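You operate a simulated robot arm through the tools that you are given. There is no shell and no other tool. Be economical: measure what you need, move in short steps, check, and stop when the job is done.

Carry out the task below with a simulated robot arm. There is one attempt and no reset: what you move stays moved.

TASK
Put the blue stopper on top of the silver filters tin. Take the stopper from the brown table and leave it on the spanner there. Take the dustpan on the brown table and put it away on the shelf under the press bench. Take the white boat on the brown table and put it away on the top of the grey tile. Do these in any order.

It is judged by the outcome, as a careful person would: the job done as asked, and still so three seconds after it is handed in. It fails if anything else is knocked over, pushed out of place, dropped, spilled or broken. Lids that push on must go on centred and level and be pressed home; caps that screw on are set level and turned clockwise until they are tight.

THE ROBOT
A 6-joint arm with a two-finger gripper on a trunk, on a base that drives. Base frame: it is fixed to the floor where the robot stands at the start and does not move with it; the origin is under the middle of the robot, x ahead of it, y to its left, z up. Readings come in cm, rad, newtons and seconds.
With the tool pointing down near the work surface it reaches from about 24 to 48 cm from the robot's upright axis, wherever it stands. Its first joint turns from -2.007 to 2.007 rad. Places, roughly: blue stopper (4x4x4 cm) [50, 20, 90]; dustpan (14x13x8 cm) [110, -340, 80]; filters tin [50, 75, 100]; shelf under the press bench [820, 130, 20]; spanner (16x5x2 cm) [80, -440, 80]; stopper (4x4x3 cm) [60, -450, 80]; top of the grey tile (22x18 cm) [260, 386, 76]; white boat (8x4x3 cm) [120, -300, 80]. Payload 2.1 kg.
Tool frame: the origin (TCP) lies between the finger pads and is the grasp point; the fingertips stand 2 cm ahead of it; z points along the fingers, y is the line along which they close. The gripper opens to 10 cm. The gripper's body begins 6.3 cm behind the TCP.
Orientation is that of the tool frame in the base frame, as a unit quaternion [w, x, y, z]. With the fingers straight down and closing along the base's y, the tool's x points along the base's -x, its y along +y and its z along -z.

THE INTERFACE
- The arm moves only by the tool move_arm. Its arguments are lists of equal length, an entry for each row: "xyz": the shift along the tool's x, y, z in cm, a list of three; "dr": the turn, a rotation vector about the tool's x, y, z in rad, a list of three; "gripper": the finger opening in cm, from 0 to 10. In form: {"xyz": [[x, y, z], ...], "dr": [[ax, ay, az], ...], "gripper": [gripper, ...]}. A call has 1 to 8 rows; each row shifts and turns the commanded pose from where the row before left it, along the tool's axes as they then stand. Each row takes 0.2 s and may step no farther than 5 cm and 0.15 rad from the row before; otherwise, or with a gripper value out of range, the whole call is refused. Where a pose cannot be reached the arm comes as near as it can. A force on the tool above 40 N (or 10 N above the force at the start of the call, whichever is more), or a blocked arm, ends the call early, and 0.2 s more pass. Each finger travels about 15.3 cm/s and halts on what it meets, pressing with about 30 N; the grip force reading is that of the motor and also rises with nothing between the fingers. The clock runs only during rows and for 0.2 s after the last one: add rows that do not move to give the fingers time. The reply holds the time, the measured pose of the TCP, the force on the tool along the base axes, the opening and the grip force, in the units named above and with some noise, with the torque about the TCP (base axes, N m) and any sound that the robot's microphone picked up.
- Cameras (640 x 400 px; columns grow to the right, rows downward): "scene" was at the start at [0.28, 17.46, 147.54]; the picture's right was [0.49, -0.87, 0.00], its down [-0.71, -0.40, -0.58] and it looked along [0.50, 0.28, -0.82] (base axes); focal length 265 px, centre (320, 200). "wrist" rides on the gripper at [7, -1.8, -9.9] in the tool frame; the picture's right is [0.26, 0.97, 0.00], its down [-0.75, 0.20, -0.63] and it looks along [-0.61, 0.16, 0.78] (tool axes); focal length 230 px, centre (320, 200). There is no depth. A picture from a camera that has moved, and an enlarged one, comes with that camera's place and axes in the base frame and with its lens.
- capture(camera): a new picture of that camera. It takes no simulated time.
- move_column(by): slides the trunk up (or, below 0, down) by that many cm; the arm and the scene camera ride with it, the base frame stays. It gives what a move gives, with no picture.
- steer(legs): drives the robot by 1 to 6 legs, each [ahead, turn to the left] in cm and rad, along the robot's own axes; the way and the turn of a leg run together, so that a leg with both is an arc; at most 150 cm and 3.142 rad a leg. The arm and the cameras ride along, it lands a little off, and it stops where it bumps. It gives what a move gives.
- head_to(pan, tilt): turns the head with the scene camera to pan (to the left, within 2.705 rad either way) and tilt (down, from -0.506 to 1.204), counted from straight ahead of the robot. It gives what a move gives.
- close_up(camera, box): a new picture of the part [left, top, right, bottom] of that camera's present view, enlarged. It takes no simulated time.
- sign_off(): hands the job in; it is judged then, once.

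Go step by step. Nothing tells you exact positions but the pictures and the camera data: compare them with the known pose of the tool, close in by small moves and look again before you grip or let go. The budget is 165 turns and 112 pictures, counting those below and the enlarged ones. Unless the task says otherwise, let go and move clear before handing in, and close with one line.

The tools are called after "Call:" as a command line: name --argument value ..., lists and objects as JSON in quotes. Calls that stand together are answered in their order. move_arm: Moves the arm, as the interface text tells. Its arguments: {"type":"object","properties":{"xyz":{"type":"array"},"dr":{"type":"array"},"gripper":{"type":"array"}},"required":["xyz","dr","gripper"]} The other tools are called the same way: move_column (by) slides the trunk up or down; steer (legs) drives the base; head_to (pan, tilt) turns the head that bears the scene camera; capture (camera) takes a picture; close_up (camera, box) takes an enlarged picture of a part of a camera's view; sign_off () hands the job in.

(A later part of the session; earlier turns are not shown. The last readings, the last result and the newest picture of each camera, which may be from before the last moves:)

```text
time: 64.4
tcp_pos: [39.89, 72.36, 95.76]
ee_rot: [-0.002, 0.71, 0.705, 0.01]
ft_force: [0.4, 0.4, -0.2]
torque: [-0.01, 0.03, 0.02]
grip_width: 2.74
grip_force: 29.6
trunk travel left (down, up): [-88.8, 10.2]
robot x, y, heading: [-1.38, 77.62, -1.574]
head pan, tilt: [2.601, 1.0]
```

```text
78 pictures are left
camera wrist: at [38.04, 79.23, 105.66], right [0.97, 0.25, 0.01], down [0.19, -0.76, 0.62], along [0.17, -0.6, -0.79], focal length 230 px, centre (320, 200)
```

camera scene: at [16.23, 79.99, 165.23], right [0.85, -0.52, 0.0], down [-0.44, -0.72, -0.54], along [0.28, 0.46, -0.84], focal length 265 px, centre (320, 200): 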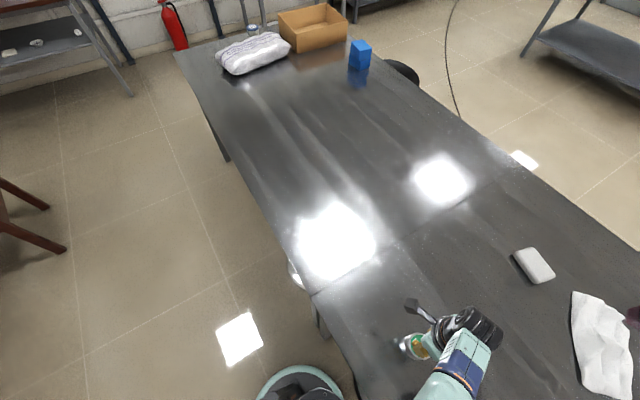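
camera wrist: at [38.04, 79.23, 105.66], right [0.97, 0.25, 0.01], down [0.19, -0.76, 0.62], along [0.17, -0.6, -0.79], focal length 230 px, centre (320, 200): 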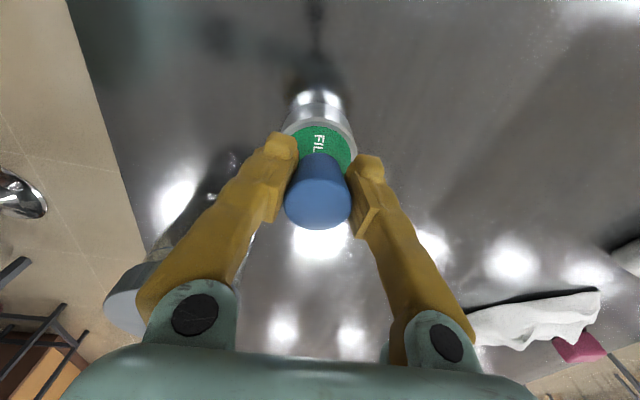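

Centred in x and y as far as I can tell. I'll level the tool and lower in small steps until contact.

Call:
move_arm --xyz '[[0, 0, 0], [0, 0, 0.5], [0, 0, 0.4], [0, 0, 0]]' --dr '[[0.011, -0.017, 0], [0, 0, 0], [0, 0, 0], [0, 0, 0]]' --gripper '[2, 2, 2, 2]'

Call:
move_arm --xyz '[[0, 0, 0.4], [0, 0, 0.3], [0, 0, 0]]' --dr '[[0, 0, 0], [0, 0, 0], [0, 0, 0]]' --gripper '[2, 2, 2]'

Call:
capture --camera "wrist"

```text
time: 65.4
tcp_pos: [39.95, 72.41, 94.78]
ee_rot: [-0.001, 0.71, 0.704, 0.0]
ft_force: [1.1, 0.2, -0.7]
torque: [-0.05, -0.03, 0.0]
grip_width: 2.77
grip_force: 29.7
trunk travel left (down, up): [-88.8, 10.2]
robot x, y, heading: [-1.55, 77.01, -1.576]
head pan, tilt: [2.601, 1.0]
```

```text
time: 66.2
tcp_pos: [40.05, 72.39, 94.04]
ee_rot: [-0.001, 0.71, 0.704, 0.0]
ft_force: [0.1, -1.9, 0.1]
torque: [-0.01, 0.0, 0.01]
grip_width: 2.76
grip_force: 29.8
trunk travel left (down, up): [-88.8, 10.2]
robot x, y, heading: [-1.25, 77.6, -1.577]
head pan, tilt: [2.601, 1.0]
```

```text
77 pictures are left
camera wrist: at [38.16, 79.39, 103.93], right [0.97, 0.25, 0.0], down [0.2, -0.75, 0.63], along [0.16, -0.61, -0.78], focal length 230 px, centre (320, 200)
```

wrist: 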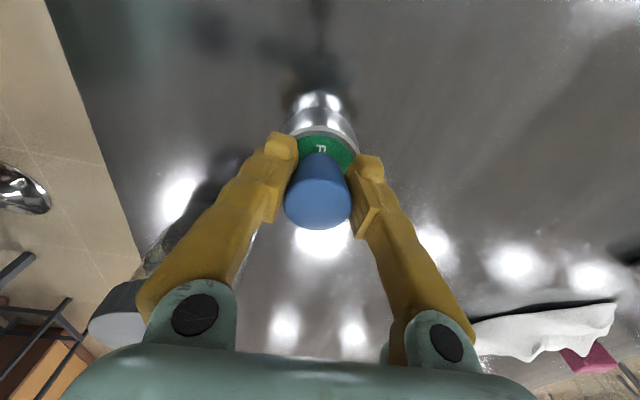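

No contact yet. Continue lowering in small steps.

Call:
move_arm --xyz '[[0, 0, 0.3], [0, 0, 0.3], [0, 0, 0]]' --dr '[[0, 0, 0], [0, 0, 0], [0, 0, 0]]' --gripper '[2, 2, 2]'

Call:
move_arm --xyz '[[0, 0, 0.3], [0, 0, 0]]' --dr '[[0, 0, 0], [0, 0, 0]]' --gripper '[2, 2]'

Call:
close_up --camera "wrist" --box '[240, 80, 400, 240]'

```text
time: 67.0
tcp_pos: [39.84, 72.35, 93.46]
ee_rot: [0.0, 0.709, 0.705, 0.001]
ft_force: [-0.1, 0.0, 0.3]
torque: [0.01, -0.01, 0.06]
grip_width: 2.76
grip_force: 30.1
trunk travel left (down, up): [-88.8, 10.2]
robot x, y, heading: [-1.52, 77.21, -1.579]
head pan, tilt: [2.601, 1.0]
```

```text
time: 67.6
tcp_pos: [39.71, 72.37, 93.19]
ee_rot: [-0.002, 0.71, 0.704, -0.001]
ft_force: [0.5, 0.2, 0.3]
torque: [-0.04, 0.0, -0.03]
grip_width: 2.74
grip_force: 29.6
trunk travel left (down, up): [-88.8, 10.2]
robot x, y, heading: [-1.41, 77.28, -1.58]
head pan, tilt: [2.601, 1.0]
```

```text
2.50 times, centred on (320, 160) of wrist
camera zoom: at [37.98, 79.4, 103.1], right [0.97, 0.25, 0.0], down [0.2, -0.75, 0.63], along [0.16, -0.61, -0.78], focal length 575 px, centre (320, 300)
```

zoom: 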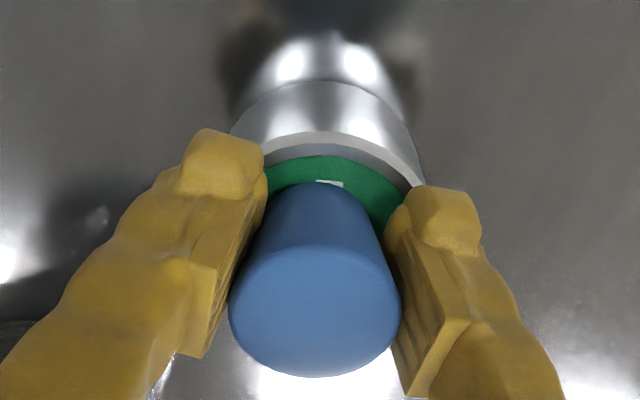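

The tin's label sits inside a shallow rim, and the stopper looks centred over it. Continue lowering gently.

Call:
move_arm --xyz '[[0, 0, 0.3], [0, 0, 0.3], [0, 0, 0]]' --dr '[[0, 0, 0], [0, 0, 0], [0, 0, 0]]' --gripper '[2, 2, 2]'

Call:
move_arm --xyz '[[0, 0, 0.3], [0, 0, 0]]' --dr '[[0, 0, 0], [0, 0, 0]]' --gripper '[2, 2]'

Call:
close_up --camera "wrist" --box '[240, 80, 400, 240]'

```text
time: 68.4
tcp_pos: [39.76, 72.3, 92.97]
ee_rot: [0.0, 0.71, 0.705, 0.001]
ft_force: [1.4, -0.3, 2.1]
torque: [-0.04, 0.0, -0.02]
grip_width: 2.75
grip_force: 30.1
out of reach, approached as far as the arm can: row 1
trunk travel left (down, up): [-88.8, 10.2]
robot x, y, heading: [-1.59, 77.2, -1.577]
head pan, tilt: [2.601, 1.0]
```

```text
time: 69.0
tcp_pos: [39.67, 72.31, 92.87]
ee_rot: [0.003, 0.709, 0.705, 0.003]
ft_force: [7.4, -1.4, 26.9]
torque: [-0.15, -0.14, 0.01]
grip_width: 2.73
grip_force: 29.6
trunk travel left (down, up): [-88.8, 10.2]
robot x, y, heading: [-1.07, 77.6, -1.573]
head pan, tilt: [2.601, 1.0]
```

```text
2.50 times, centred on (320, 160) of wrist
camera zoom: at [37.78, 79.42, 102.78], right [0.97, 0.25, 0.01], down [0.19, -0.75, 0.63], along [0.16, -0.61, -0.78], focal length 575 px, centre (320, 300)
```

zoom: 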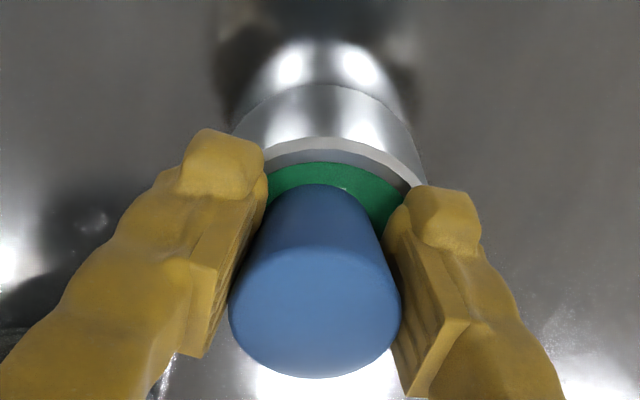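

The stopper rests on the tin (27 N). I'll relieve the pressure, open just enough to release, and rise straight up.

Call:
move_arm --xyz '[[0, 0, -0.2], [0, 0, 0]]' --dr '[[0, 0, 0], [0, 0, 0]]' --gripper '[2, 2]'

```text
time: 69.6
tcp_pos: [39.61, 72.31, 92.88]
ee_rot: [0.001, 0.71, 0.705, 0.0]
ft_force: [5.2, 0.1, 21.1]
torque: [-0.1, -0.14, 0.04]
grip_width: 2.73
grip_force: 30.2
trunk travel left (down, up): [-88.8, 10.2]
robot x, y, heading: [-1.83, 77.05, -1.574]
head pan, tilt: [2.601, 1.0]
```

Call:
move_arm --xyz '[[0, 0, -0.3], [0, 0, -0.1], [0, 0, 0]]' --dr '[[0, 0, 0], [0, 0, 0], [0, 0, 0]]' --gripper '[2, 2, 2]'

```text
time: 70.4
tcp_pos: [39.7, 72.3, 93.23]
ee_rot: [-0.001, 0.71, 0.705, 0.0]
ft_force: [-1.1, 0.4, -0.3]
torque: [0.0, -0.02, -0.01]
grip_width: 2.73
grip_force: 30.0
trunk travel left (down, up): [-88.8, 10.2]
robot x, y, heading: [-1.3, 77.02, -1.576]
head pan, tilt: [2.601, 1.0]
```

Force is now nil, a hair above contact. I'll go down 0.25 and open slightly, then rise.

Call:
move_arm --xyz '[[0, 0, 0.25], [0, 0, 0], [0, 0, 0], [0, 0, 0], [0, 0, 0]]' --dr '[[0, 0, 0], [0, 0, 0], [0, 0, 0], [0, 0, 0], [0, 0, 0]]' --gripper '[2, 2, 3.0, 3.4, 3.6]'

Call:
close_up --camera "wrist" --box '[240, 80, 400, 240]'

```text
time: 71.6
tcp_pos: [39.75, 72.26, 92.96]
ee_rot: [0.0, 0.71, 0.704, 0.001]
ft_force: [-0.4, -0.8, -0.2]
torque: [-0.02, 0.0, 0.0]
grip_width: 3.6
grip_force: 0.1
trunk travel left (down, up): [-88.8, 10.2]
robot x, y, heading: [-1.17, 77.16, -1.575]
head pan, tilt: [2.601, 1.0]
```

```text
2.50 times, centred on (320, 160) of wrist
camera zoom: at [37.94, 79.39, 102.85], right [0.97, 0.25, 0.0], down [0.2, -0.75, 0.63], along [0.16, -0.61, -0.78], focal length 575 px, centre (320, 300)
```

zoom: 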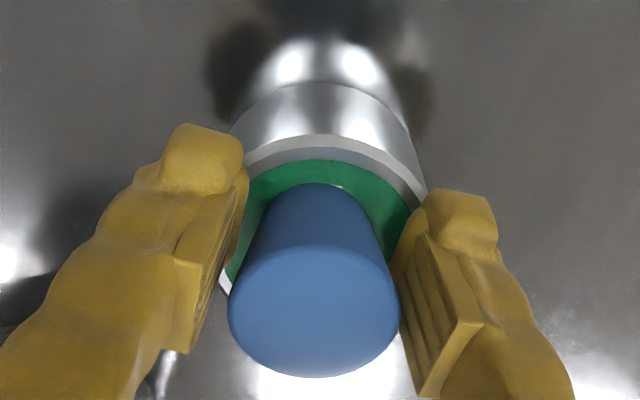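

The stopper stands seated and centred. I'll rise straight up.

Call:
move_arm --xyz '[[0, 0, -1], [0, 0, -2], [0, 0, -4], [0, 0, -4], [0, 0, 0]]' --dr '[[0, 0, 0], [0, 0, 0], [0, 0, 0], [0, 0, 0], [0, 0, 0]]' --gripper '[3.6, 3.6, 5, 6, 6]'

Call:
capture --camera "wrist"

```text
time: 72.8
tcp_pos: [39.86, 72.3, 103.99]
ee_rot: [-0.001, 0.71, 0.705, 0.0]
ft_force: [0.0, 0.1, -0.1]
torque: [0.01, 0.02, -0.01]
grip_width: 5.98
grip_force: 0.0
trunk travel left (down, up): [-88.8, 10.2]
robot x, y, heading: [-1.34, 77.21, -1.579]
head pan, tilt: [2.601, 1.0]
```

```text
73 pictures are left
camera wrist: at [38.01, 79.39, 113.91], right [0.97, 0.25, 0.0], down [0.2, -0.75, 0.63], along [0.16, -0.61, -0.78], focal length 230 px, centre (320, 200)
```

wrist: 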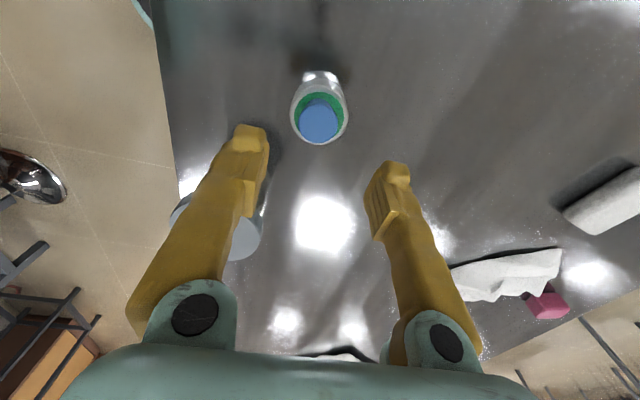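

The blue stopper sits centred on the FILTERS tin. I'll draw the arm in, raise it, and look toward the brown table along −y.

Call:
move_arm --xyz '[[0, -4, -2], [0, -4, -2], [0, -4, -2], [0, 0, 0]]' --dr '[[0, 0, 0], [0, 0, 0], [0, 0, 0], [0, 0, 0]]' --gripper '[6, 6, 6, 6]'

Call:
head_to --pan 0.1 --tilt 0.35

Call:
capture --camera "scene"

```text
time: 73.8
tcp_pos: [27.83, 72.6, 109.91]
ee_rot: [-0.001, 0.71, 0.704, 0.0]
ft_force: [-0.1, 0.4, 0.5]
torque: [-0.03, 0.01, -0.02]
grip_width: 5.98
grip_force: 0.1
trunk travel left (down, up): [-88.8, 10.2]
robot x, y, heading: [-1.29, 77.13, -1.575]
head pan, tilt: [2.601, 1.0]
```

```text
time: 76.1
tcp_pos: [27.76, 72.51, 109.87]
ee_rot: [-0.002, 0.709, 0.705, 0.0]
ft_force: [0.5, 0.5, 0.4]
torque: [0.0, -0.02, -0.01]
grip_width: 5.99
grip_force: 0.0
trunk travel left (down, up): [-88.8, 10.2]
robot x, y, heading: [-1.63, 77.36, -1.575]
head pan, tilt: [0.099, 0.351]
```

```text
72 pictures are left
camera scene: at [13.5, 73.87, 172.21], right [-1.0, -0.09, 0.0], down [-0.03, 0.34, -0.94], along [0.09, -0.93, -0.34], focal length 265 px, centre (320, 200)
```

scene: 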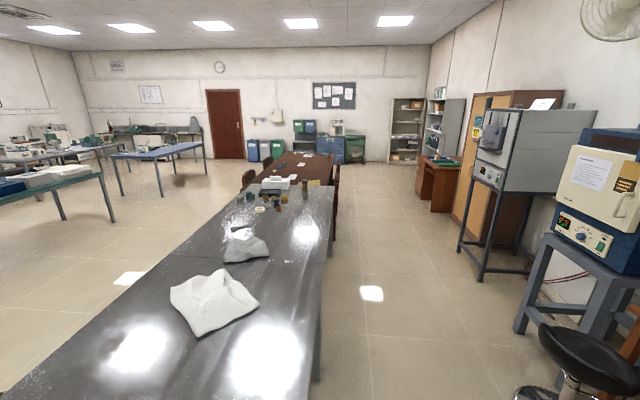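

The brown table is past the end of the bench, with chairs alongside. I'll zoom in there.

Call:
close_up --camera "scene" --box '[220, 130, 420, 255]'

```text
3.20 times, centred on (320, 192) of scene
camera zoom: at [13.5, 73.87, 172.21], right [-1.0, -0.09, 0.0], down [-0.03, 0.34, -0.94], along [0.09, -0.93, -0.34], focal length 847 px, centre (320, 224)
```

zoom: 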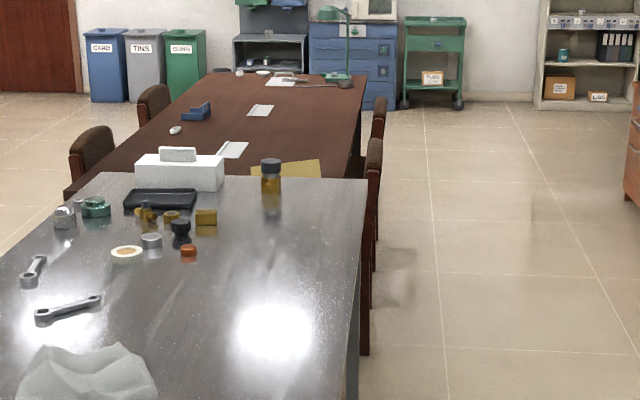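

I need to know the robot's own shape better before driving near chairs. I'll look straight down at the base.

Call:
head_to --pan -0.5 --tilt 1.2

Call:
capture --camera "scene"

```text
time: 77.3
tcp_pos: [27.66, 72.57, 109.9]
ee_rot: [-0.002, 0.71, 0.704, 0.0]
ft_force: [-0.6, 0.4, 0.0]
torque: [0.0, 0.01, -0.01]
grip_width: 6.01
grip_force: 0.0
trunk travel left (down, up): [-88.8, 10.2]
robot x, y, heading: [-1.6, 77.3, -1.575]
head pan, tilt: [-0.499, 1.201]
```

```text
70 pictures are left
camera scene: at [9.93, 78.23, 165.48], right [-0.88, 0.48, 0.0], down [0.45, 0.82, -0.36], along [-0.18, -0.32, -0.93], focal length 265 px, centre (320, 200)
```

scene: 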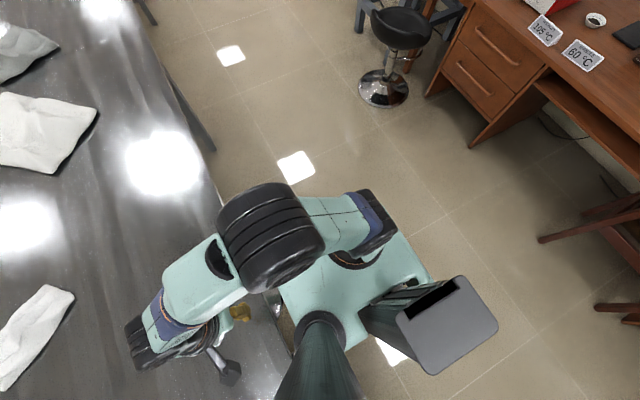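

The base plan is clear enough. I'll drive down the aisle at x≈−40, keeping well off the chairs, to the far end of the brown table.

Call:
steer --legs '[[0, -0.3], [130, 0], [0, 0.3], [150, 0], [150, 0]]'

Call:
head_to --pan 0.9 --tilt 0.5

Call:
capture --camera "scene"

```text
time: 99.7
tcp_pos: [-9.66, -350.04, 109.87]
ee_rot: [-0.001, 0.708, 0.706, 0.0]
ft_force: [-1.0, -0.5, 0.0]
torque: [0.03, 0.04, 0.0]
grip_width: 5.99
grip_force: 0.2
trunk travel left (down, up): [-88.8, 10.2]
robot x, y, heading: [-38.71, -345.44, -1.574]
head pan, tilt: [-0.499, 1.201]
```

```text
time: 101.3
tcp_pos: [-9.51, -350.02, 109.88]
ee_rot: [-0.001, 0.707, 0.707, 0.0]
ft_force: [0.1, 0.0, 0.1]
torque: [0.01, -0.01, -0.02]
grip_width: 5.98
grip_force: 0.1
trunk travel left (down, up): [-88.8, 10.2]
robot x, y, heading: [-38.76, -345.83, -1.575]
head pan, tilt: [0.901, 0.499]
```

```text
69 pictures are left
camera scene: at [-17.71, -345.19, 170.84], right [-0.62, -0.78, 0.0], down [-0.38, 0.3, -0.88], along [0.69, -0.55, -0.48], focal length 265 px, centre (320, 200)
```

scene: 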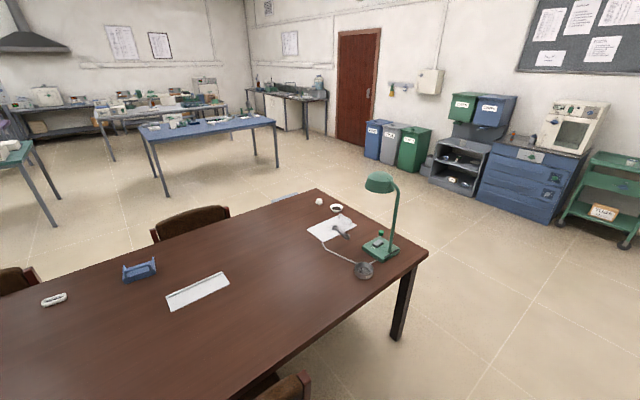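

Call:
close_up --camera "scene" --box '[280, 160, 440, 290]'

Call:
close_up --camera "scene" --box '[0, 190, 240, 340]'

```text
3.08 times, centred on (360, 225) of scene
camera zoom: at [-17.71, -345.19, 170.84], right [-0.62, -0.78, 0.0], down [-0.38, 0.3, -0.88], along [0.69, -0.55, -0.48], focal length 814 px, centre (197, 123)
```

zoom: 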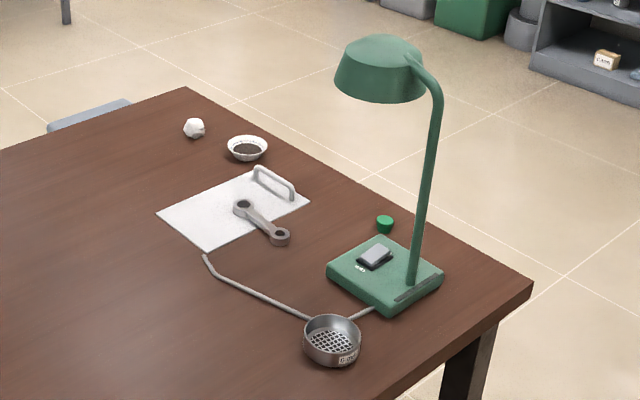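

```text
2.67 times, centred on (120, 265) of scene
camera zoom: at [-17.71, -345.19, 170.84], right [-0.62, -0.78, 0.0], down [-0.38, 0.3, -0.88], along [0.69, -0.55, -0.48], focal length 706 px, centre (853, 27)
```

zoom: 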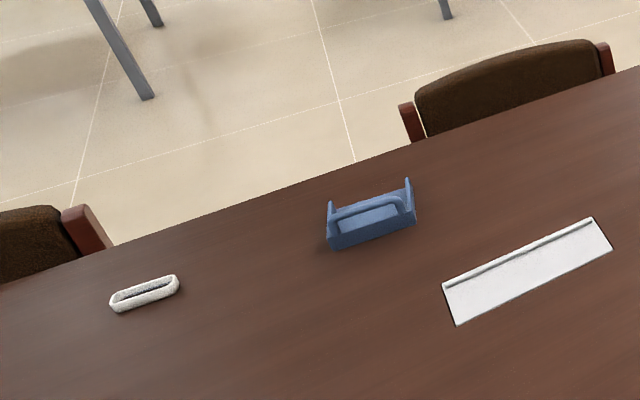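

Now I know: green stopper at [62,−455] beside the lamp, spanner on a white tray at [77,−437], table end y≈−463; dustpan [111,−337], boat [117,−305], chairs on the +x side leave a gap y −298…−348. A look down at the front of my base to judge its size.

Call:
head_to --pan -0.2 --tilt 1.2

Call:
capture --camera "scene"

```text
time: 102.6
tcp_pos: [-9.64, -350.03, 109.87]
ee_rot: [0.0, 0.708, 0.706, 0.0]
ft_force: [-0.4, -0.5, 0.4]
torque: [0.01, 0.01, -0.03]
grip_width: 5.99
grip_force: 0.1
trunk travel left (down, up): [-88.8, 10.2]
robot x, y, heading: [-38.95, -345.3, -1.571]
head pan, tilt: [-0.201, 1.201]
```

```text
66 pictures are left
camera scene: at [-25.93, -345.0, 165.48], right [-0.98, 0.2, 0.0], down [0.19, 0.91, -0.36], along [-0.07, -0.36, -0.93], focal length 265 px, centre (320, 200)
```

scene: 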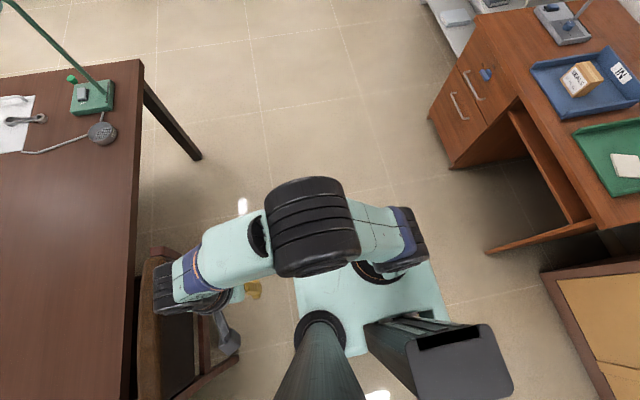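

The arm's plate rides on the trunk and its axis is near the robot's centre. I'll drive around to the table's far end, to stand at about [75,−505] facing +y.

Call:
steer --legs '[[150, 0], [10, 0], [0, 1.571], [114, 0], [0, 1.571]]'

Call:
head_to --pan -0.1 --tilt 0.85

Call:
capture --camera "scene"

```text
time: 123.8
tcp_pos: [44.8, -501.91, 109.87]
ee_rot: [0.0, -0.693, 0.721, 0.0]
ft_force: [-0.5, -0.2, -0.5]
torque: [-0.01, 0.0, 0.0]
grip_width: 6.0
grip_force: 0.0
trunk travel left (down, up): [-88.8, 10.2]
robot x, y, heading: [74.0, -507.82, 1.536]
head pan, tilt: [-0.201, 1.201]
```

```text
time: 124.6
tcp_pos: [44.89, -501.86, 110.04]
ee_rot: [0.0, -0.692, 0.722, -0.001]
ft_force: [-0.2, 0.0, -0.8]
torque: [-0.01, 0.0, 0.05]
grip_width: 5.98
grip_force: 0.1
trunk travel left (down, up): [-88.8, 10.2]
robot x, y, heading: [73.72, -507.89, 1.534]
head pan, tilt: [-0.099, 0.85]
```

```text
65 pictures are left
camera scene: at [60.68, -505.48, 167.84], right [0.99, -0.14, 0.0], down [-0.1, -0.74, -0.66], along [0.09, 0.65, -0.75], focal length 265 px, centre (320, 200)
```

scene: 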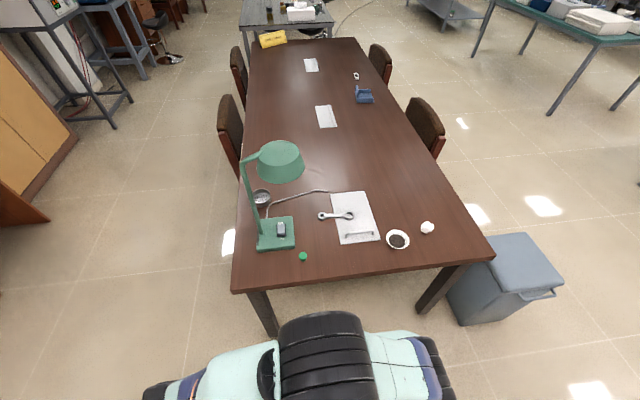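

Positions agree. I'll advance 21 cm, lower the trunk 14 cm, and swing the arm to above the green stopper.

Call:
steer --legs '[[21.5, 0.035]]'

Call:
move_column --by -12

Call:
move_arm --xyz '[[-4.0, -2.8, 0], [-4.0, -2.8, 0], [-4.0, -2.8, 0], [-4.0, -2.8, 0], [-4.0, -2.8, 0], [-4.0, -2.8, 0], [0, 0, 0]]' --dr '[[0, 0, 0], [0, 0, 0], [0, 0, 0], [0, 0, 0], [0, 0, 0], [0, 0, 0], [0, 0, 0]]' --gripper '[7, 7, 7, 7, 7, 7, 7]'

Call:
capture --camera "wrist"

```text
time: 126.3
tcp_pos: [45.11, -481.83, 109.97]
ee_rot: [0.001, -0.705, 0.709, -0.001]
ft_force: [0.8, -0.3, 0.1]
torque: [0.04, -0.01, 0.02]
grip_width: 5.99
grip_force: 0.1
trunk travel left (down, up): [-88.8, 10.2]
robot x, y, heading: [74.14, -486.15, 1.573]
head pan, tilt: [-0.099, 0.85]
```

```text
time: 127.8
tcp_pos: [45.15, -481.69, 97.87]
ee_rot: [0.001, -0.706, 0.709, 0.0]
ft_force: [-0.9, -0.3, 0.6]
torque: [0.0, 0.01, 0.01]
grip_width: 6.01
grip_force: 0.0
trunk travel left (down, up): [-76.8, 22.2]
robot x, y, heading: [74.35, -486.42, 1.568]
head pan, tilt: [-0.099, 0.85]
```

```text
time: 129.4
tcp_pos: [62.03, -457.76, 97.97]
ee_rot: [0.001, -0.706, 0.708, -0.001]
ft_force: [-0.3, -0.3, 0.7]
torque: [0.03, 0.0, -0.01]
grip_width: 6.99
grip_force: 0.1
trunk travel left (down, up): [-76.8, 22.2]
robot x, y, heading: [73.9, -486.32, 1.571]
head pan, tilt: [-0.099, 0.85]
```

```text
64 pictures are left
camera wrist: at [63.91, -464.67, 107.93], right [-0.97, -0.26, 0.0], down [-0.2, 0.75, 0.63], along [-0.16, 0.61, -0.78], focal length 230 px, centre (320, 200)
```

wrist: 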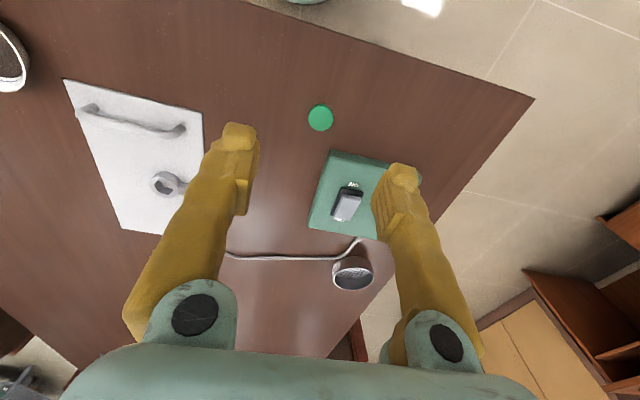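

The green stopper is at [61.3, −454.6], about 1.5 cm in front of the lamp base; the lamp's shade overhangs at z≈108+. I'll descend here first, staying clear of the shade, then move in.

Call:
move_arm --xyz '[[0, 0, 4], [0, 0, 4], [0, 0, 4], [0, 0, 3], [0, 0, 0]]' --dr '[[0, 0, 0], [0, 0, 0], [0, 0, 0], [0, 0, 0], [0, 0, 0]]' --gripper '[7, 7, 7, 7, 7]'

Call:
capture --camera "wrist"

Call:
capture --camera "scene"

```text
time: 130.6
tcp_pos: [62.06, -457.86, 82.96]
ee_rot: [0.0, -0.706, 0.708, 0.0]
ft_force: [-0.7, 0.0, -0.6]
torque: [-0.01, -0.01, -0.01]
grip_width: 7.01
grip_force: 0.3
trunk travel left (down, up): [-76.8, 22.2]
robot x, y, heading: [74.86, -486.34, 1.566]
head pan, tilt: [-0.099, 0.85]
```

```text
63 pictures are left
camera wrist: at [63.95, -464.69, 92.77], right [-0.97, -0.26, 0.0], down [-0.2, 0.75, 0.63], along [-0.16, 0.61, -0.78], focal length 230 px, centre (320, 200)
```

wrist: 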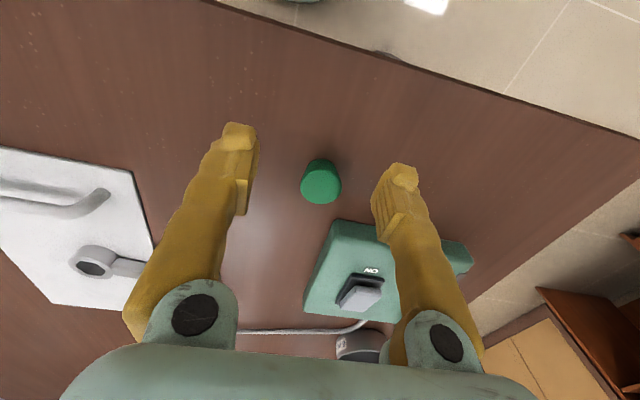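

```text
62 pictures are left
camera scene: at [61.07, -484.7, 155.85], right [0.99, -0.1, 0.0], down [-0.08, -0.75, -0.66], along [0.07, 0.66, -0.75], focal length 265 px, centre (320, 200)
```

scene: 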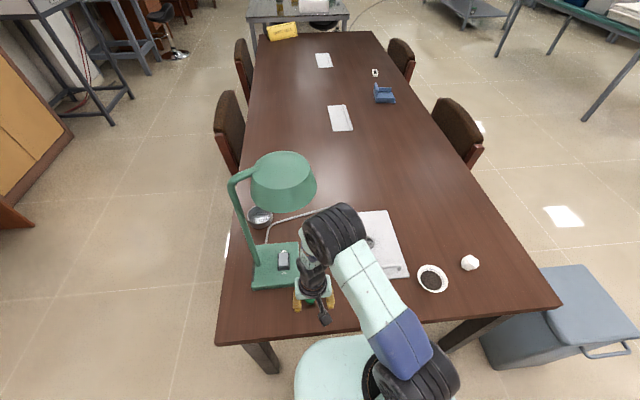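

The wrist passes near the lampshade, so I'll go lower first, then move forward to the stopper.

Call:
move_arm --xyz '[[0, 0.6, 2], [0, 0, 2], [0, 0, 0], [-1.4, 0, 0], [-1.4, 0, 0], [0, 0, 0]]' --dr '[[0, 0, 0], [0, 0, 0], [0, 0, 0], [0, 0, 0], [0, 0, 0], [0, 0, 0]]' --gripper '[7, 7, 7, 7, 7, 7]'

Call:
capture --camera "wrist"

Call:
close_up --camera "scene" --box '[210, 140, 400, 340]'

```text
time: 132.0
tcp_pos: [61.4, -454.91, 78.87]
ee_rot: [0.0, -0.706, 0.708, -0.001]
ft_force: [-0.3, -0.5, -0.2]
torque: [0.02, -0.02, 0.03]
grip_width: 7.02
grip_force: 0.1
trunk travel left (down, up): [-76.8, 22.2]
robot x, y, heading: [74.13, -486.74, 1.571]
head pan, tilt: [-0.099, 0.85]
```

```text
61 pictures are left
camera wrist: at [63.3, -461.84, 88.89], right [-0.97, -0.26, 0.0], down [-0.2, 0.75, 0.63], along [-0.16, 0.61, -0.78], focal length 230 px, centre (320, 200)
```

wrist: 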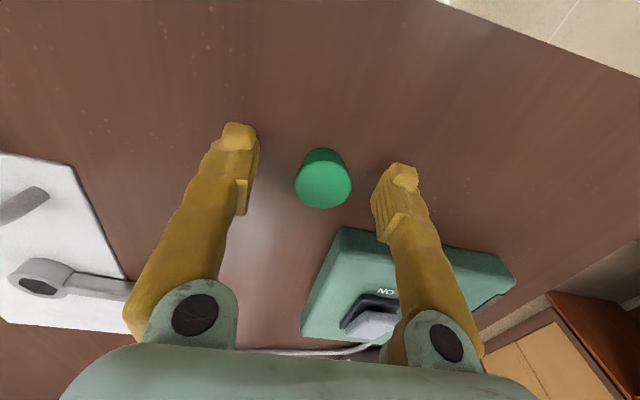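

```text
2.00 times, centred on (305, 240) of scene
camera zoom: at [61.04, -484.69, 155.85], right [0.99, -0.1, 0.0], down [-0.08, -0.75, -0.66], along [0.07, 0.66, -0.75], focal length 529 px, centre (350, 120)
```

zoom: 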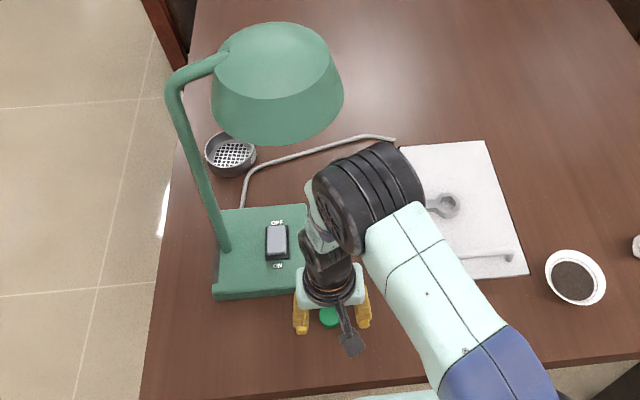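

Aligned with the green stopper. Lower 1 cm and close.

Call:
move_arm --xyz '[[0, 0, 0.6], [0, 0, 0.5], [0, 0, 0]]' --dr '[[0, 0, 0], [0, 0, 0], [0, 0, 0]]' --gripper '[7, 7, 7]'

Call:
move_arm --xyz '[[0, 0, 0], [0, 0, 0], [0, 0, 0], [0, 0, 0]]' --dr '[[0, 0, 0], [0, 0, 0], [0, 0, 0], [0, 0, 0]]' --gripper '[5, 4, 2, 2]'

Call:
capture --camera "wrist"

```text
time: 132.8
tcp_pos: [61.37, -454.87, 77.93]
ee_rot: [0.001, -0.706, 0.708, 0.001]
ft_force: [-1.0, 3.2, 12.9]
torque: [0.02, -0.07, 0.05]
grip_width: 6.98
grip_force: 0.1
trunk travel left (down, up): [-76.8, 22.2]
robot x, y, heading: [74.33, -485.96, 1.562]
head pan, tilt: [-0.099, 0.85]
```

```text
time: 133.8
tcp_pos: [61.68, -455.09, 77.99]
ee_rot: [0.0, -0.706, 0.708, 0.0]
ft_force: [9.8, -0.2, 15.1]
torque: [-0.02, -0.27, 0.08]
grip_width: 2.59
grip_force: 29.7
trunk travel left (down, up): [-76.8, 22.2]
robot x, y, heading: [74.44, -486.66, 1.569]
head pan, tilt: [-0.099, 0.85]
```

```text
59 pictures are left
camera wrist: at [63.5, -462.01, 87.8], right [-0.97, -0.26, 0.0], down [-0.2, 0.75, 0.63], along [-0.16, 0.61, -0.78], focal length 230 px, centre (320, 200)
```

wrist: 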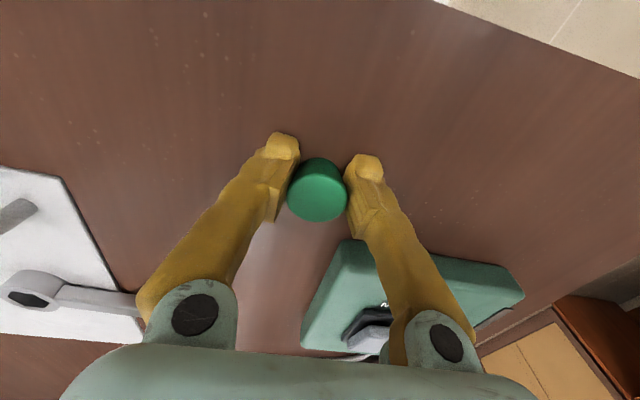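

Held (2.6 cm). I'll lift, back away from the lamp, move right, rise, and look at the spanner.

Call:
move_arm --xyz '[[0, 0, -2], [2, -0.5, -2], [2, -3, -1], [0, -3.5, -2.5], [0, -3, -3.5], [-3, 0, -2], [-3, 0, 0], [0, 0, 0]]' --dr '[[0, 0, 0], [0, 0, 0], [0, 0, 0], [0, 0, 0], [0, 0, 0], [0, 0, 0], [0, 0, 0], [0, 0, 0]]' --gripper '[2, 2, 2, 2, 2, 2, 2, 2]'

Call:
capture --camera "wrist"

```text
time: 135.6
tcp_pos: [71.44, -453.07, 90.92]
ee_rot: [0.001, -0.706, 0.708, -0.001]
ft_force: [0.9, -0.7, -1.1]
torque: [0.04, 0.03, 0.0]
grip_width: 2.6
grip_force: 29.9
trunk travel left (down, up): [-76.8, 22.2]
robot x, y, heading: [74.26, -486.35, 1.57]
head pan, tilt: [-0.099, 0.85]
```

```text
58 pictures are left
camera wrist: at [73.31, -459.99, 100.81], right [-0.97, -0.26, 0.0], down [-0.2, 0.75, 0.63], along [-0.16, 0.61, -0.78], focal length 230 px, centre (320, 200)
```

wrist: 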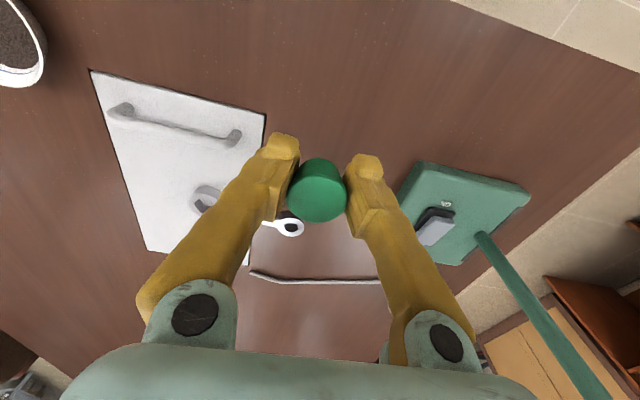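

The near ring end of the spanner is about [72, −437], slightly overhanging the tray. I'll take a closer look at the spanner.

Call:
move_arm --xyz '[[0, -4, -1], [0, -3, 0], [0, 0, 0]]' --dr '[[0, 0, 0], [0, 0, 0], [0, 0, 0]]' --gripper '[2, 2, 2]'

Call:
close_up --camera "wrist" --box '[180, 90, 420, 270]'

Call:
close_up --camera "scene" --box '[320, 190, 440, 280]'

```text
time: 136.4
tcp_pos: [78.35, -453.03, 92.0]
ee_rot: [0.001, -0.706, 0.708, -0.001]
ft_force: [0.1, 0.6, -0.9]
torque: [0.0, 0.0, 0.0]
grip_width: 2.59
grip_force: 29.7
trunk travel left (down, up): [-76.8, 22.2]
robot x, y, heading: [74.09, -486.78, 1.57]
head pan, tilt: [-0.099, 0.85]
```

```text
2.22 times, centred on (300, 180) of wrist
camera zoom: at [80.22, -459.94, 101.84], right [-0.97, -0.26, 0.0], down [-0.2, 0.75, 0.63], along [-0.16, 0.61, -0.78], focal length 511 px, centre (364, 244)
```

zoom: 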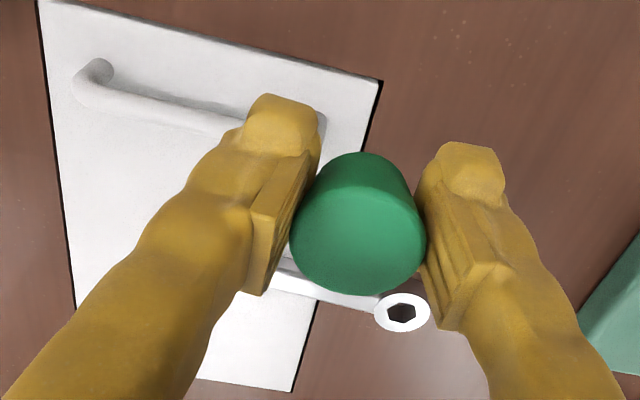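

```text
4.44 times, centred on (380, 235) of scene
camera zoom: at [60.98, -484.64, 155.84], right [0.99, -0.1, 0.0], down [-0.08, -0.75, -0.66], along [0.07, 0.66, -0.75], focal length 1176 px, centre (53, 44)
```

zoom: 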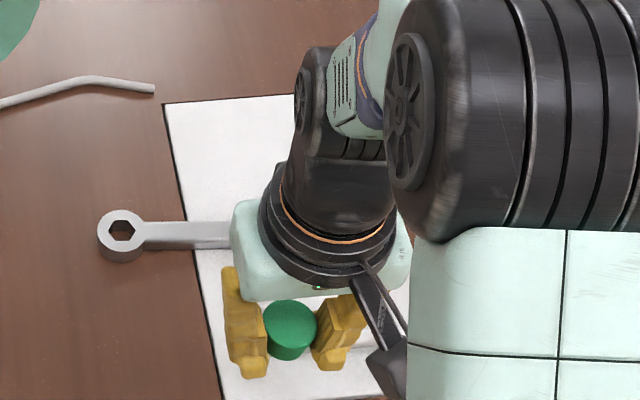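

The ring end overhangs the tray, so I'd rather use the part over the tray. I'll move aside to see the other head.

Call:
move_arm --xyz '[[0, 4, 0], [0, 4, 0], [0, 4, 0], [0, 0, 0]]' --dr '[[0, 0, 0], [0, 0, 0], [0, 0, 0], [0, 0, 0]]' --gripper '[2, 2, 2, 2]'

Call:
close_up --camera "wrist" --box '[60, 80, 320, 280]'

Call:
close_up --camera "scene" --box '[320, 190, 440, 280]'

```text
time: 137.4
tcp_pos: [66.42, -452.83, 91.94]
ee_rot: [-0.001, -0.706, 0.708, -0.001]
ft_force: [0.6, 0.0, -0.6]
torque: [-0.03, -0.01, 0.03]
grip_width: 2.58
grip_force: 30.1
trunk travel left (down, up): [-76.8, 22.2]
robot x, y, heading: [74.55, -486.11, 1.568]
head pan, tilt: [-0.099, 0.85]
```

```text
2.00 times, centred on (190, 180) of wrist
camera zoom: at [68.2, -459.84, 101.83], right [-0.97, -0.25, 0.0], down [-0.2, 0.75, 0.63], along [-0.16, 0.61, -0.78], focal length 460 px, centre (580, 240)
```

zoom: 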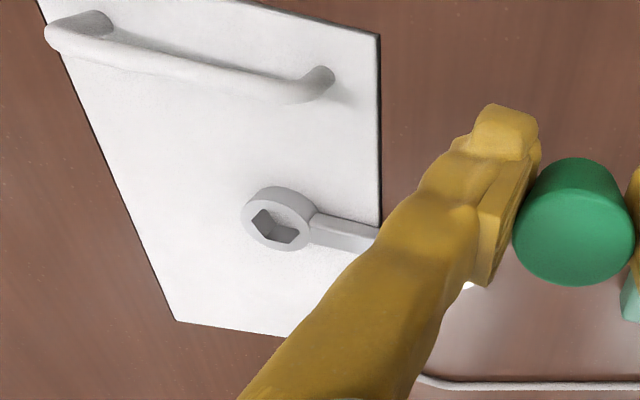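

```text
4.44 times, centred on (380, 235) of scene
camera zoom: at [61.12, -484.65, 155.85], right [0.99, -0.1, 0.0], down [-0.08, -0.75, -0.66], along [0.07, 0.66, -0.75], focal length 1176 px, centre (53, 44)
```

zoom: 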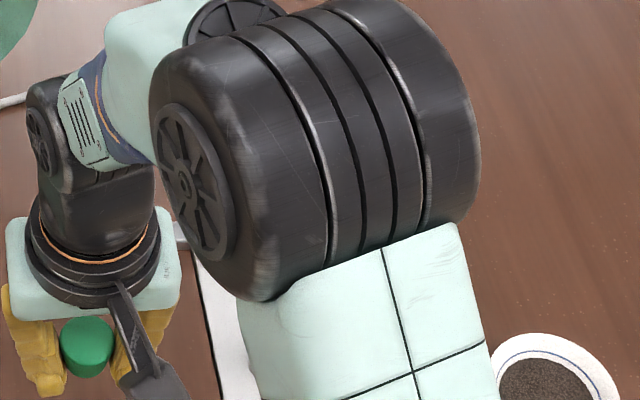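

The large ring's hex hole is too wide for the stopper's foot, so I'll set it on the flat bar over the tray near x≈79. I'll turn the gripper 90° so the fingers straddle the bar.

Call:
move_arm --xyz '[[-2.3, -4.1, 0], [-2.3, -4.1, 0], [-2.3, -4.1, 0], [0, 0, 0], [0, 0, 0], [0, 0, 0], [0, 0, 0], [0, 0, 0]]' --dr '[[0, 0, 0], [0, 0, 0], [0, 0, 0], [0, 0, 0.15], [0, 0, 0.15], [0, 0, 0.15], [0, 0, 0.15], [0, 0, 0.15]]' --gripper '[2, 2, 2, 2, 2, 2, 2, 2]'

Call:
move_arm --xyz '[[0, 0, 0], [0, 0, 0], [0, 0, 0], [0, 0, 0], [0, 0, 0], [0, 0, 0], [0, 0, 0]]' --dr '[[0, 0, 0.15], [0, 0, 0.15], [0, 0, 0.14], [0, 0, 0.14], [0, 0, 0.14], [0, 0, 0.1], [0, 0, 0]]' --gripper '[2, 2, 2, 2, 2, 2, 2]'

Call:
capture --camera "wrist"

```text
time: 139.2
tcp_pos: [78.74, -446.16, 91.82]
ee_rot: [0.001, -0.396, 0.918, -0.001]
ft_force: [0.4, -0.7, -0.2]
torque: [-0.02, -0.01, -0.01]
grip_width: 2.58
grip_force: 29.9
trunk travel left (down, up): [-76.8, 22.2]
robot x, y, heading: [74.7, -486.33, 1.571]
head pan, tilt: [-0.099, 0.85]
```

```text
time: 140.8
tcp_pos: [78.57, -446.15, 91.91]
ee_rot: [0.0, 0.002, 1.0, -0.001]
ft_force: [-0.9, 0.0, -0.3]
torque: [0.01, -0.03, -0.03]
grip_width: 2.56
grip_force: 29.4
trunk travel left (down, up): [-76.8, 22.2]
robot x, y, heading: [74.67, -486.5, 1.565]
head pan, tilt: [-0.099, 0.85]
```

```text
53 pictures are left
camera wrist: at [71.75, -447.86, 101.73], right [-0.25, 0.97, 0.0], down [0.75, 0.2, 0.63], along [0.61, 0.16, -0.78], focal length 230 px, centre (320, 200)
```

wrist: 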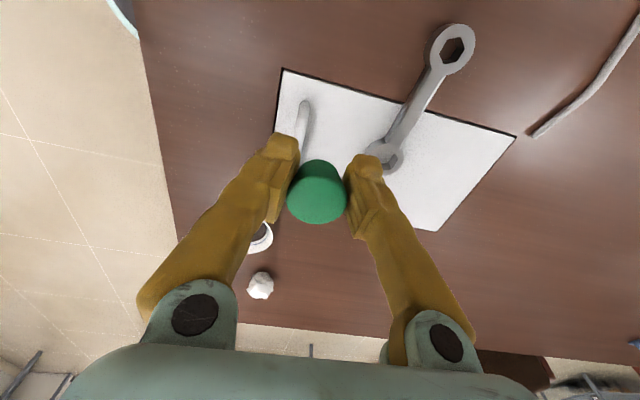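

The bar over the tray centres at about [78, −437.7]. Moving over it at this height.

Call:
move_arm --xyz '[[0.2, 4.2, 0], [0.3, 4.2, 0], [0, 0, 0], [0, 0, 3], [0, 0, 2], [0, 0, 0]]' --dr '[[0, 0, 0], [0, 0, 0], [0, 0, 0], [0, 0, 0], [0, 0, 0], [0, 0, 0]]' --gripper '[2, 2, 2, 2, 2, 2]'

Call:
capture --camera "wrist"

```text
time: 142.2
tcp_pos: [78.15, -438.39, 86.92]
ee_rot: [0.001, 0.001, 1.0, -0.001]
ft_force: [-1.2, -0.2, 0.1]
torque: [-0.04, 0.01, 0.01]
grip_width: 2.57
grip_force: 29.7
out of reach, approached as far as the arm can: row 2
trunk travel left (down, up): [-76.8, 22.2]
robot x, y, heading: [74.45, -486.73, 1.573]
head pan, tilt: [-0.099, 0.85]
```

```text
52 pictures are left
camera wrist: at [71.15, -440.19, 96.73], right [-0.26, 0.97, 0.0], down [0.75, 0.2, 0.63], along [0.61, 0.16, -0.78], focal length 230 px, centre (320, 200)
```

wrist: 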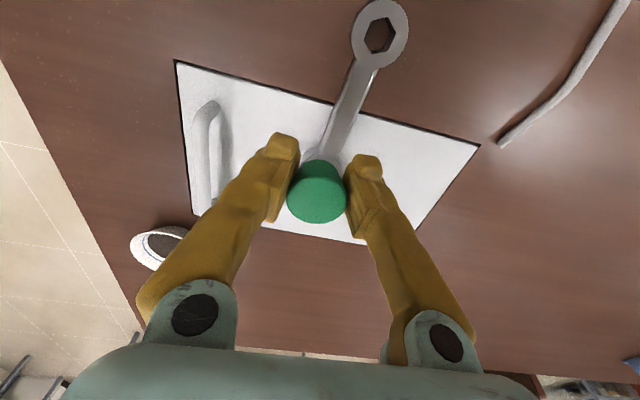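

The bar is actually at y≈−436.5, 1.9 cm further. I'll try to move there at this lower height.

Call:
move_arm --xyz '[[0.1, 1.0, 0], [0, 0.9, 0], [0, 0, 0]]' --dr '[[0, 0, 0], [0, 0, 0], [0, 0, 0]]' --gripper '[2, 2, 2]'

```text
time: 143.0
tcp_pos: [78.15, -438.37, 86.83]
ee_rot: [0.002, 0.0, 1.0, -0.001]
ft_force: [0.4, 0.0, -0.7]
torque: [0.03, 0.01, 0.04]
grip_width: 2.58
grip_force: 29.8
out of reach, approached as far as the arm can: row 1, 2
trunk travel left (down, up): [-76.8, 22.2]
robot x, y, heading: [74.58, -486.34, 1.569]
head pan, tilt: [-0.099, 0.85]
```

The 48 cm limit holds here, so I'll raise the trunk 6 cm for plate clearance and creep forward 6 cm.

Call:
move_column --by 6

Call:
steer --legs '[[6, 0]]'

Call:
move_arm --xyz '[[0.1, -2.1, 2], [0, -2.1, 2], [0, 0, 2], [0, 0, 0]]' --dr '[[0, 0, 0], [0, 0, 0], [0, 0, 0], [0, 0, 0]]' --gripper '[2, 2, 2, 2]'

Call:
capture --camera "wrist"

```text
time: 144.0
tcp_pos: [78.06, -438.43, 92.84]
ee_rot: [0.0, 0.001, 1.0, 0.0]
ft_force: [-0.4, -0.1, -0.2]
torque: [0.03, 0.01, 0.0]
grip_width: 2.58
grip_force: 30.0
trunk travel left (down, up): [-82.8, 16.2]
robot x, y, heading: [74.52, -486.33, 1.564]
head pan, tilt: [-0.099, 0.85]
```

```text
time: 144.9
tcp_pos: [78.13, -432.57, 93.23]
ee_rot: [0.0, -0.001, 1.0, 0.004]
ft_force: [-0.1, -1.1, 0.7]
torque: [0.09, -0.02, 0.0]
grip_width: 2.55
grip_force: 29.8
trunk travel left (down, up): [-82.8, 16.2]
robot x, y, heading: [74.6, -480.29, 1.57]
head pan, tilt: [-0.099, 0.85]
```

```text
time: 145.9
tcp_pos: [77.99, -436.35, 86.99]
ee_rot: [0.0, 0.0, 1.0, 0.001]
ft_force: [-0.3, -0.5, 0.0]
torque: [0.0, 0.0, 0.02]
grip_width: 2.57
grip_force: 30.2
trunk travel left (down, up): [-82.8, 16.2]
robot x, y, heading: [74.03, -480.62, 1.566]
head pan, tilt: [-0.099, 0.85]
```

```text
51 pictures are left
camera wrist: at [71.05, -438.24, 96.94], right [-0.26, 0.97, 0.0], down [0.75, 0.2, 0.63], along [0.61, 0.16, -0.78], focal length 230 px, centre (320, 200)
```

wrist: 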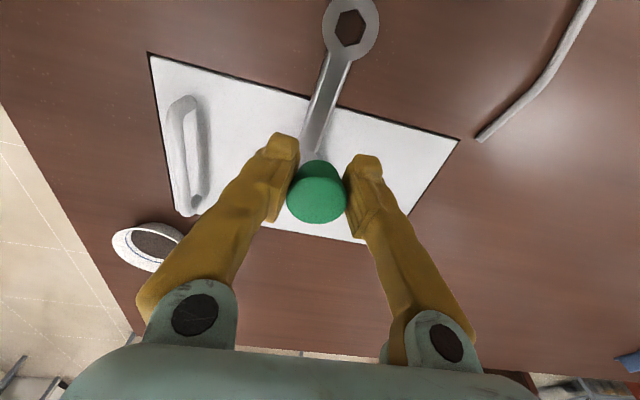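

Bar at y≈−436.7. A small correction, then lower close to the bar.

Call:
move_arm --xyz '[[-0.1, -0.3, 2], [0, 0, 2], [0, 0, 1], [0, 0, 0]]' --dr '[[0, 0, 0], [0, 0, 0], [0, 0, 0], [0, 0, 0]]' --gripper '[2, 2, 2, 2]'

Call:
close_up --camera "wrist" --box '[220, 60, 420, 240]'

```text
time: 146.9
tcp_pos: [78.09, -436.73, 82.04]
ee_rot: [0.0, 0.0, 1.0, 0.002]
ft_force: [-0.7, -0.5, -0.4]
torque: [-0.01, 0.03, 0.02]
grip_width: 2.57
grip_force: 29.9
trunk travel left (down, up): [-82.8, 16.2]
robot x, y, heading: [74.36, -480.65, 1.57]
head pan, tilt: [-0.099, 0.85]
```

```text
2.22 times, centred on (320, 150) of wrist
camera zoom: at [71.16, -438.56, 91.94], right [-0.26, 0.97, 0.0], down [0.75, 0.2, 0.63], along [0.61, 0.16, -0.78], focal length 511 px, centre (320, 311)
```

zoom: 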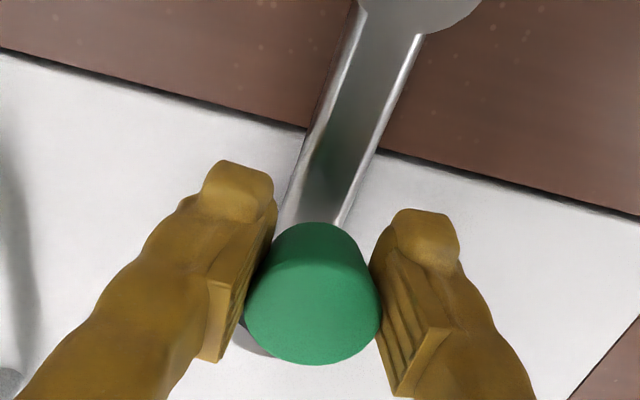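

Well aligned over the bar. Lower in small steps to contact.

Call:
move_arm --xyz '[[0, -0.1, 0.5], [0, 0, 0.5], [0, 0, 0.3], [0, 0, 0]]' --dr '[[0, 0, 0], [0, 0, 0], [0, 0, 0], [0, 0, 0]]' --gripper '[2, 2, 2, 2]'

Call:
move_arm --xyz '[[0, 0, 0.3], [0, 0, 0.2], [0, 0, 0]]' --dr '[[0, 0, 0], [0, 0, 0], [0, 0, 0]]' --gripper '[2, 2, 2]'

Call:
close_up --camera "wrist" --box '[220, 60, 420, 240]'

```text
time: 147.9
tcp_pos: [78.06, -436.96, 80.8]
ee_rot: [0.0, 0.0, 1.0, 0.001]
ft_force: [-0.5, 0.8, -0.2]
torque: [-0.01, 0.0, 0.02]
grip_width: 2.58
grip_force: 30.4
trunk travel left (down, up): [-82.8, 16.2]
robot x, y, heading: [74.42, -480.22, 1.567]
head pan, tilt: [-0.099, 0.85]
```

```text
time: 148.7
tcp_pos: [78.07, -436.82, 80.32]
ee_rot: [0.0, 0.0, 1.0, 0.003]
ft_force: [0.0, 0.1, -1.0]
torque: [-0.01, 0.0, 0.0]
grip_width: 2.56
grip_force: 29.8
trunk travel left (down, up): [-82.8, 16.2]
robot x, y, heading: [74.17, -480.49, 1.563]
head pan, tilt: [-0.099, 0.85]
```

```text
2.22 times, centred on (320, 150) of wrist
camera zoom: at [71.17, -438.69, 90.17], right [-0.26, 0.97, 0.0], down [0.75, 0.2, 0.63], along [0.61, 0.16, -0.78], focal length 511 px, centre (320, 311)
```

zoom: 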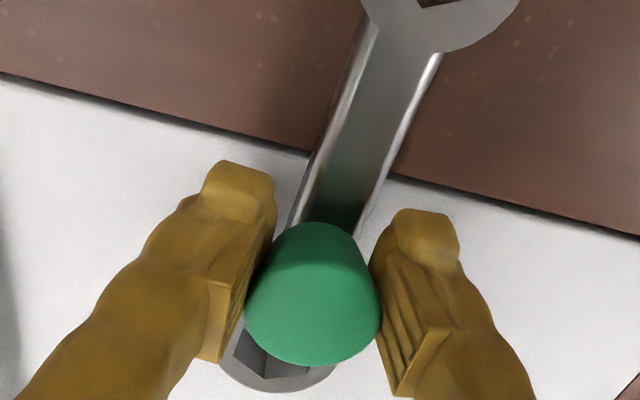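

Still clear above; continue.

Call:
move_arm --xyz '[[0, 0, 0.3], [0, 0, 0.2], [0, 0, 0]]' --dr '[[0, 0, 0], [0, 0, 0], [0, 0, 0]]' --gripper '[2, 2, 2]'

Call:
move_arm --xyz '[[0, 0, 0.25], [0, 0, 0]]' --dr '[[0, 0, 0], [0, 0, 0]]' --gripper '[2, 2]'

Call:
move_arm --xyz '[[0, 0, 0.2], [0, 0, 0]]' --dr '[[0, 0, 0], [0, 0, 0]]' --gripper '[2, 2]'

```text
time: 149.5
tcp_pos: [78.23, -436.88, 79.81]
ee_rot: [-0.001, -0.001, 1.0, 0.002]
ft_force: [0.2, -0.8, -0.6]
torque: [0.0, 0.01, -0.04]
grip_width: 2.55
grip_force: 29.7
trunk travel left (down, up): [-82.8, 16.2]
robot x, y, heading: [74.04, -480.49, 1.569]
head pan, tilt: [-0.099, 0.85]
```

```text
time: 150.1
tcp_pos: [78.05, -436.8, 79.62]
ee_rot: [0.0, 0.001, 1.0, 0.003]
ft_force: [0.3, 1.3, 13.6]
torque: [-0.12, -0.09, 0.02]
grip_width: 2.55
grip_force: 29.3
trunk travel left (down, up): [-82.8, 16.2]
robot x, y, heading: [74.27, -480.38, 1.568]
head pan, tilt: [-0.099, 0.85]
```

```text
time: 150.7
tcp_pos: [78.07, -436.96, 79.59]
ee_rot: [0.001, 0.0, 1.0, 0.006]
ft_force: [0.9, 6.3, 36.6]
torque: [-0.26, -0.24, 0.08]
grip_width: 2.54
grip_force: 30.1
trunk travel left (down, up): [-82.8, 16.2]
robot x, y, heading: [74.3, -480.56, 1.567]
head pan, tilt: [-0.099, 0.85]
```

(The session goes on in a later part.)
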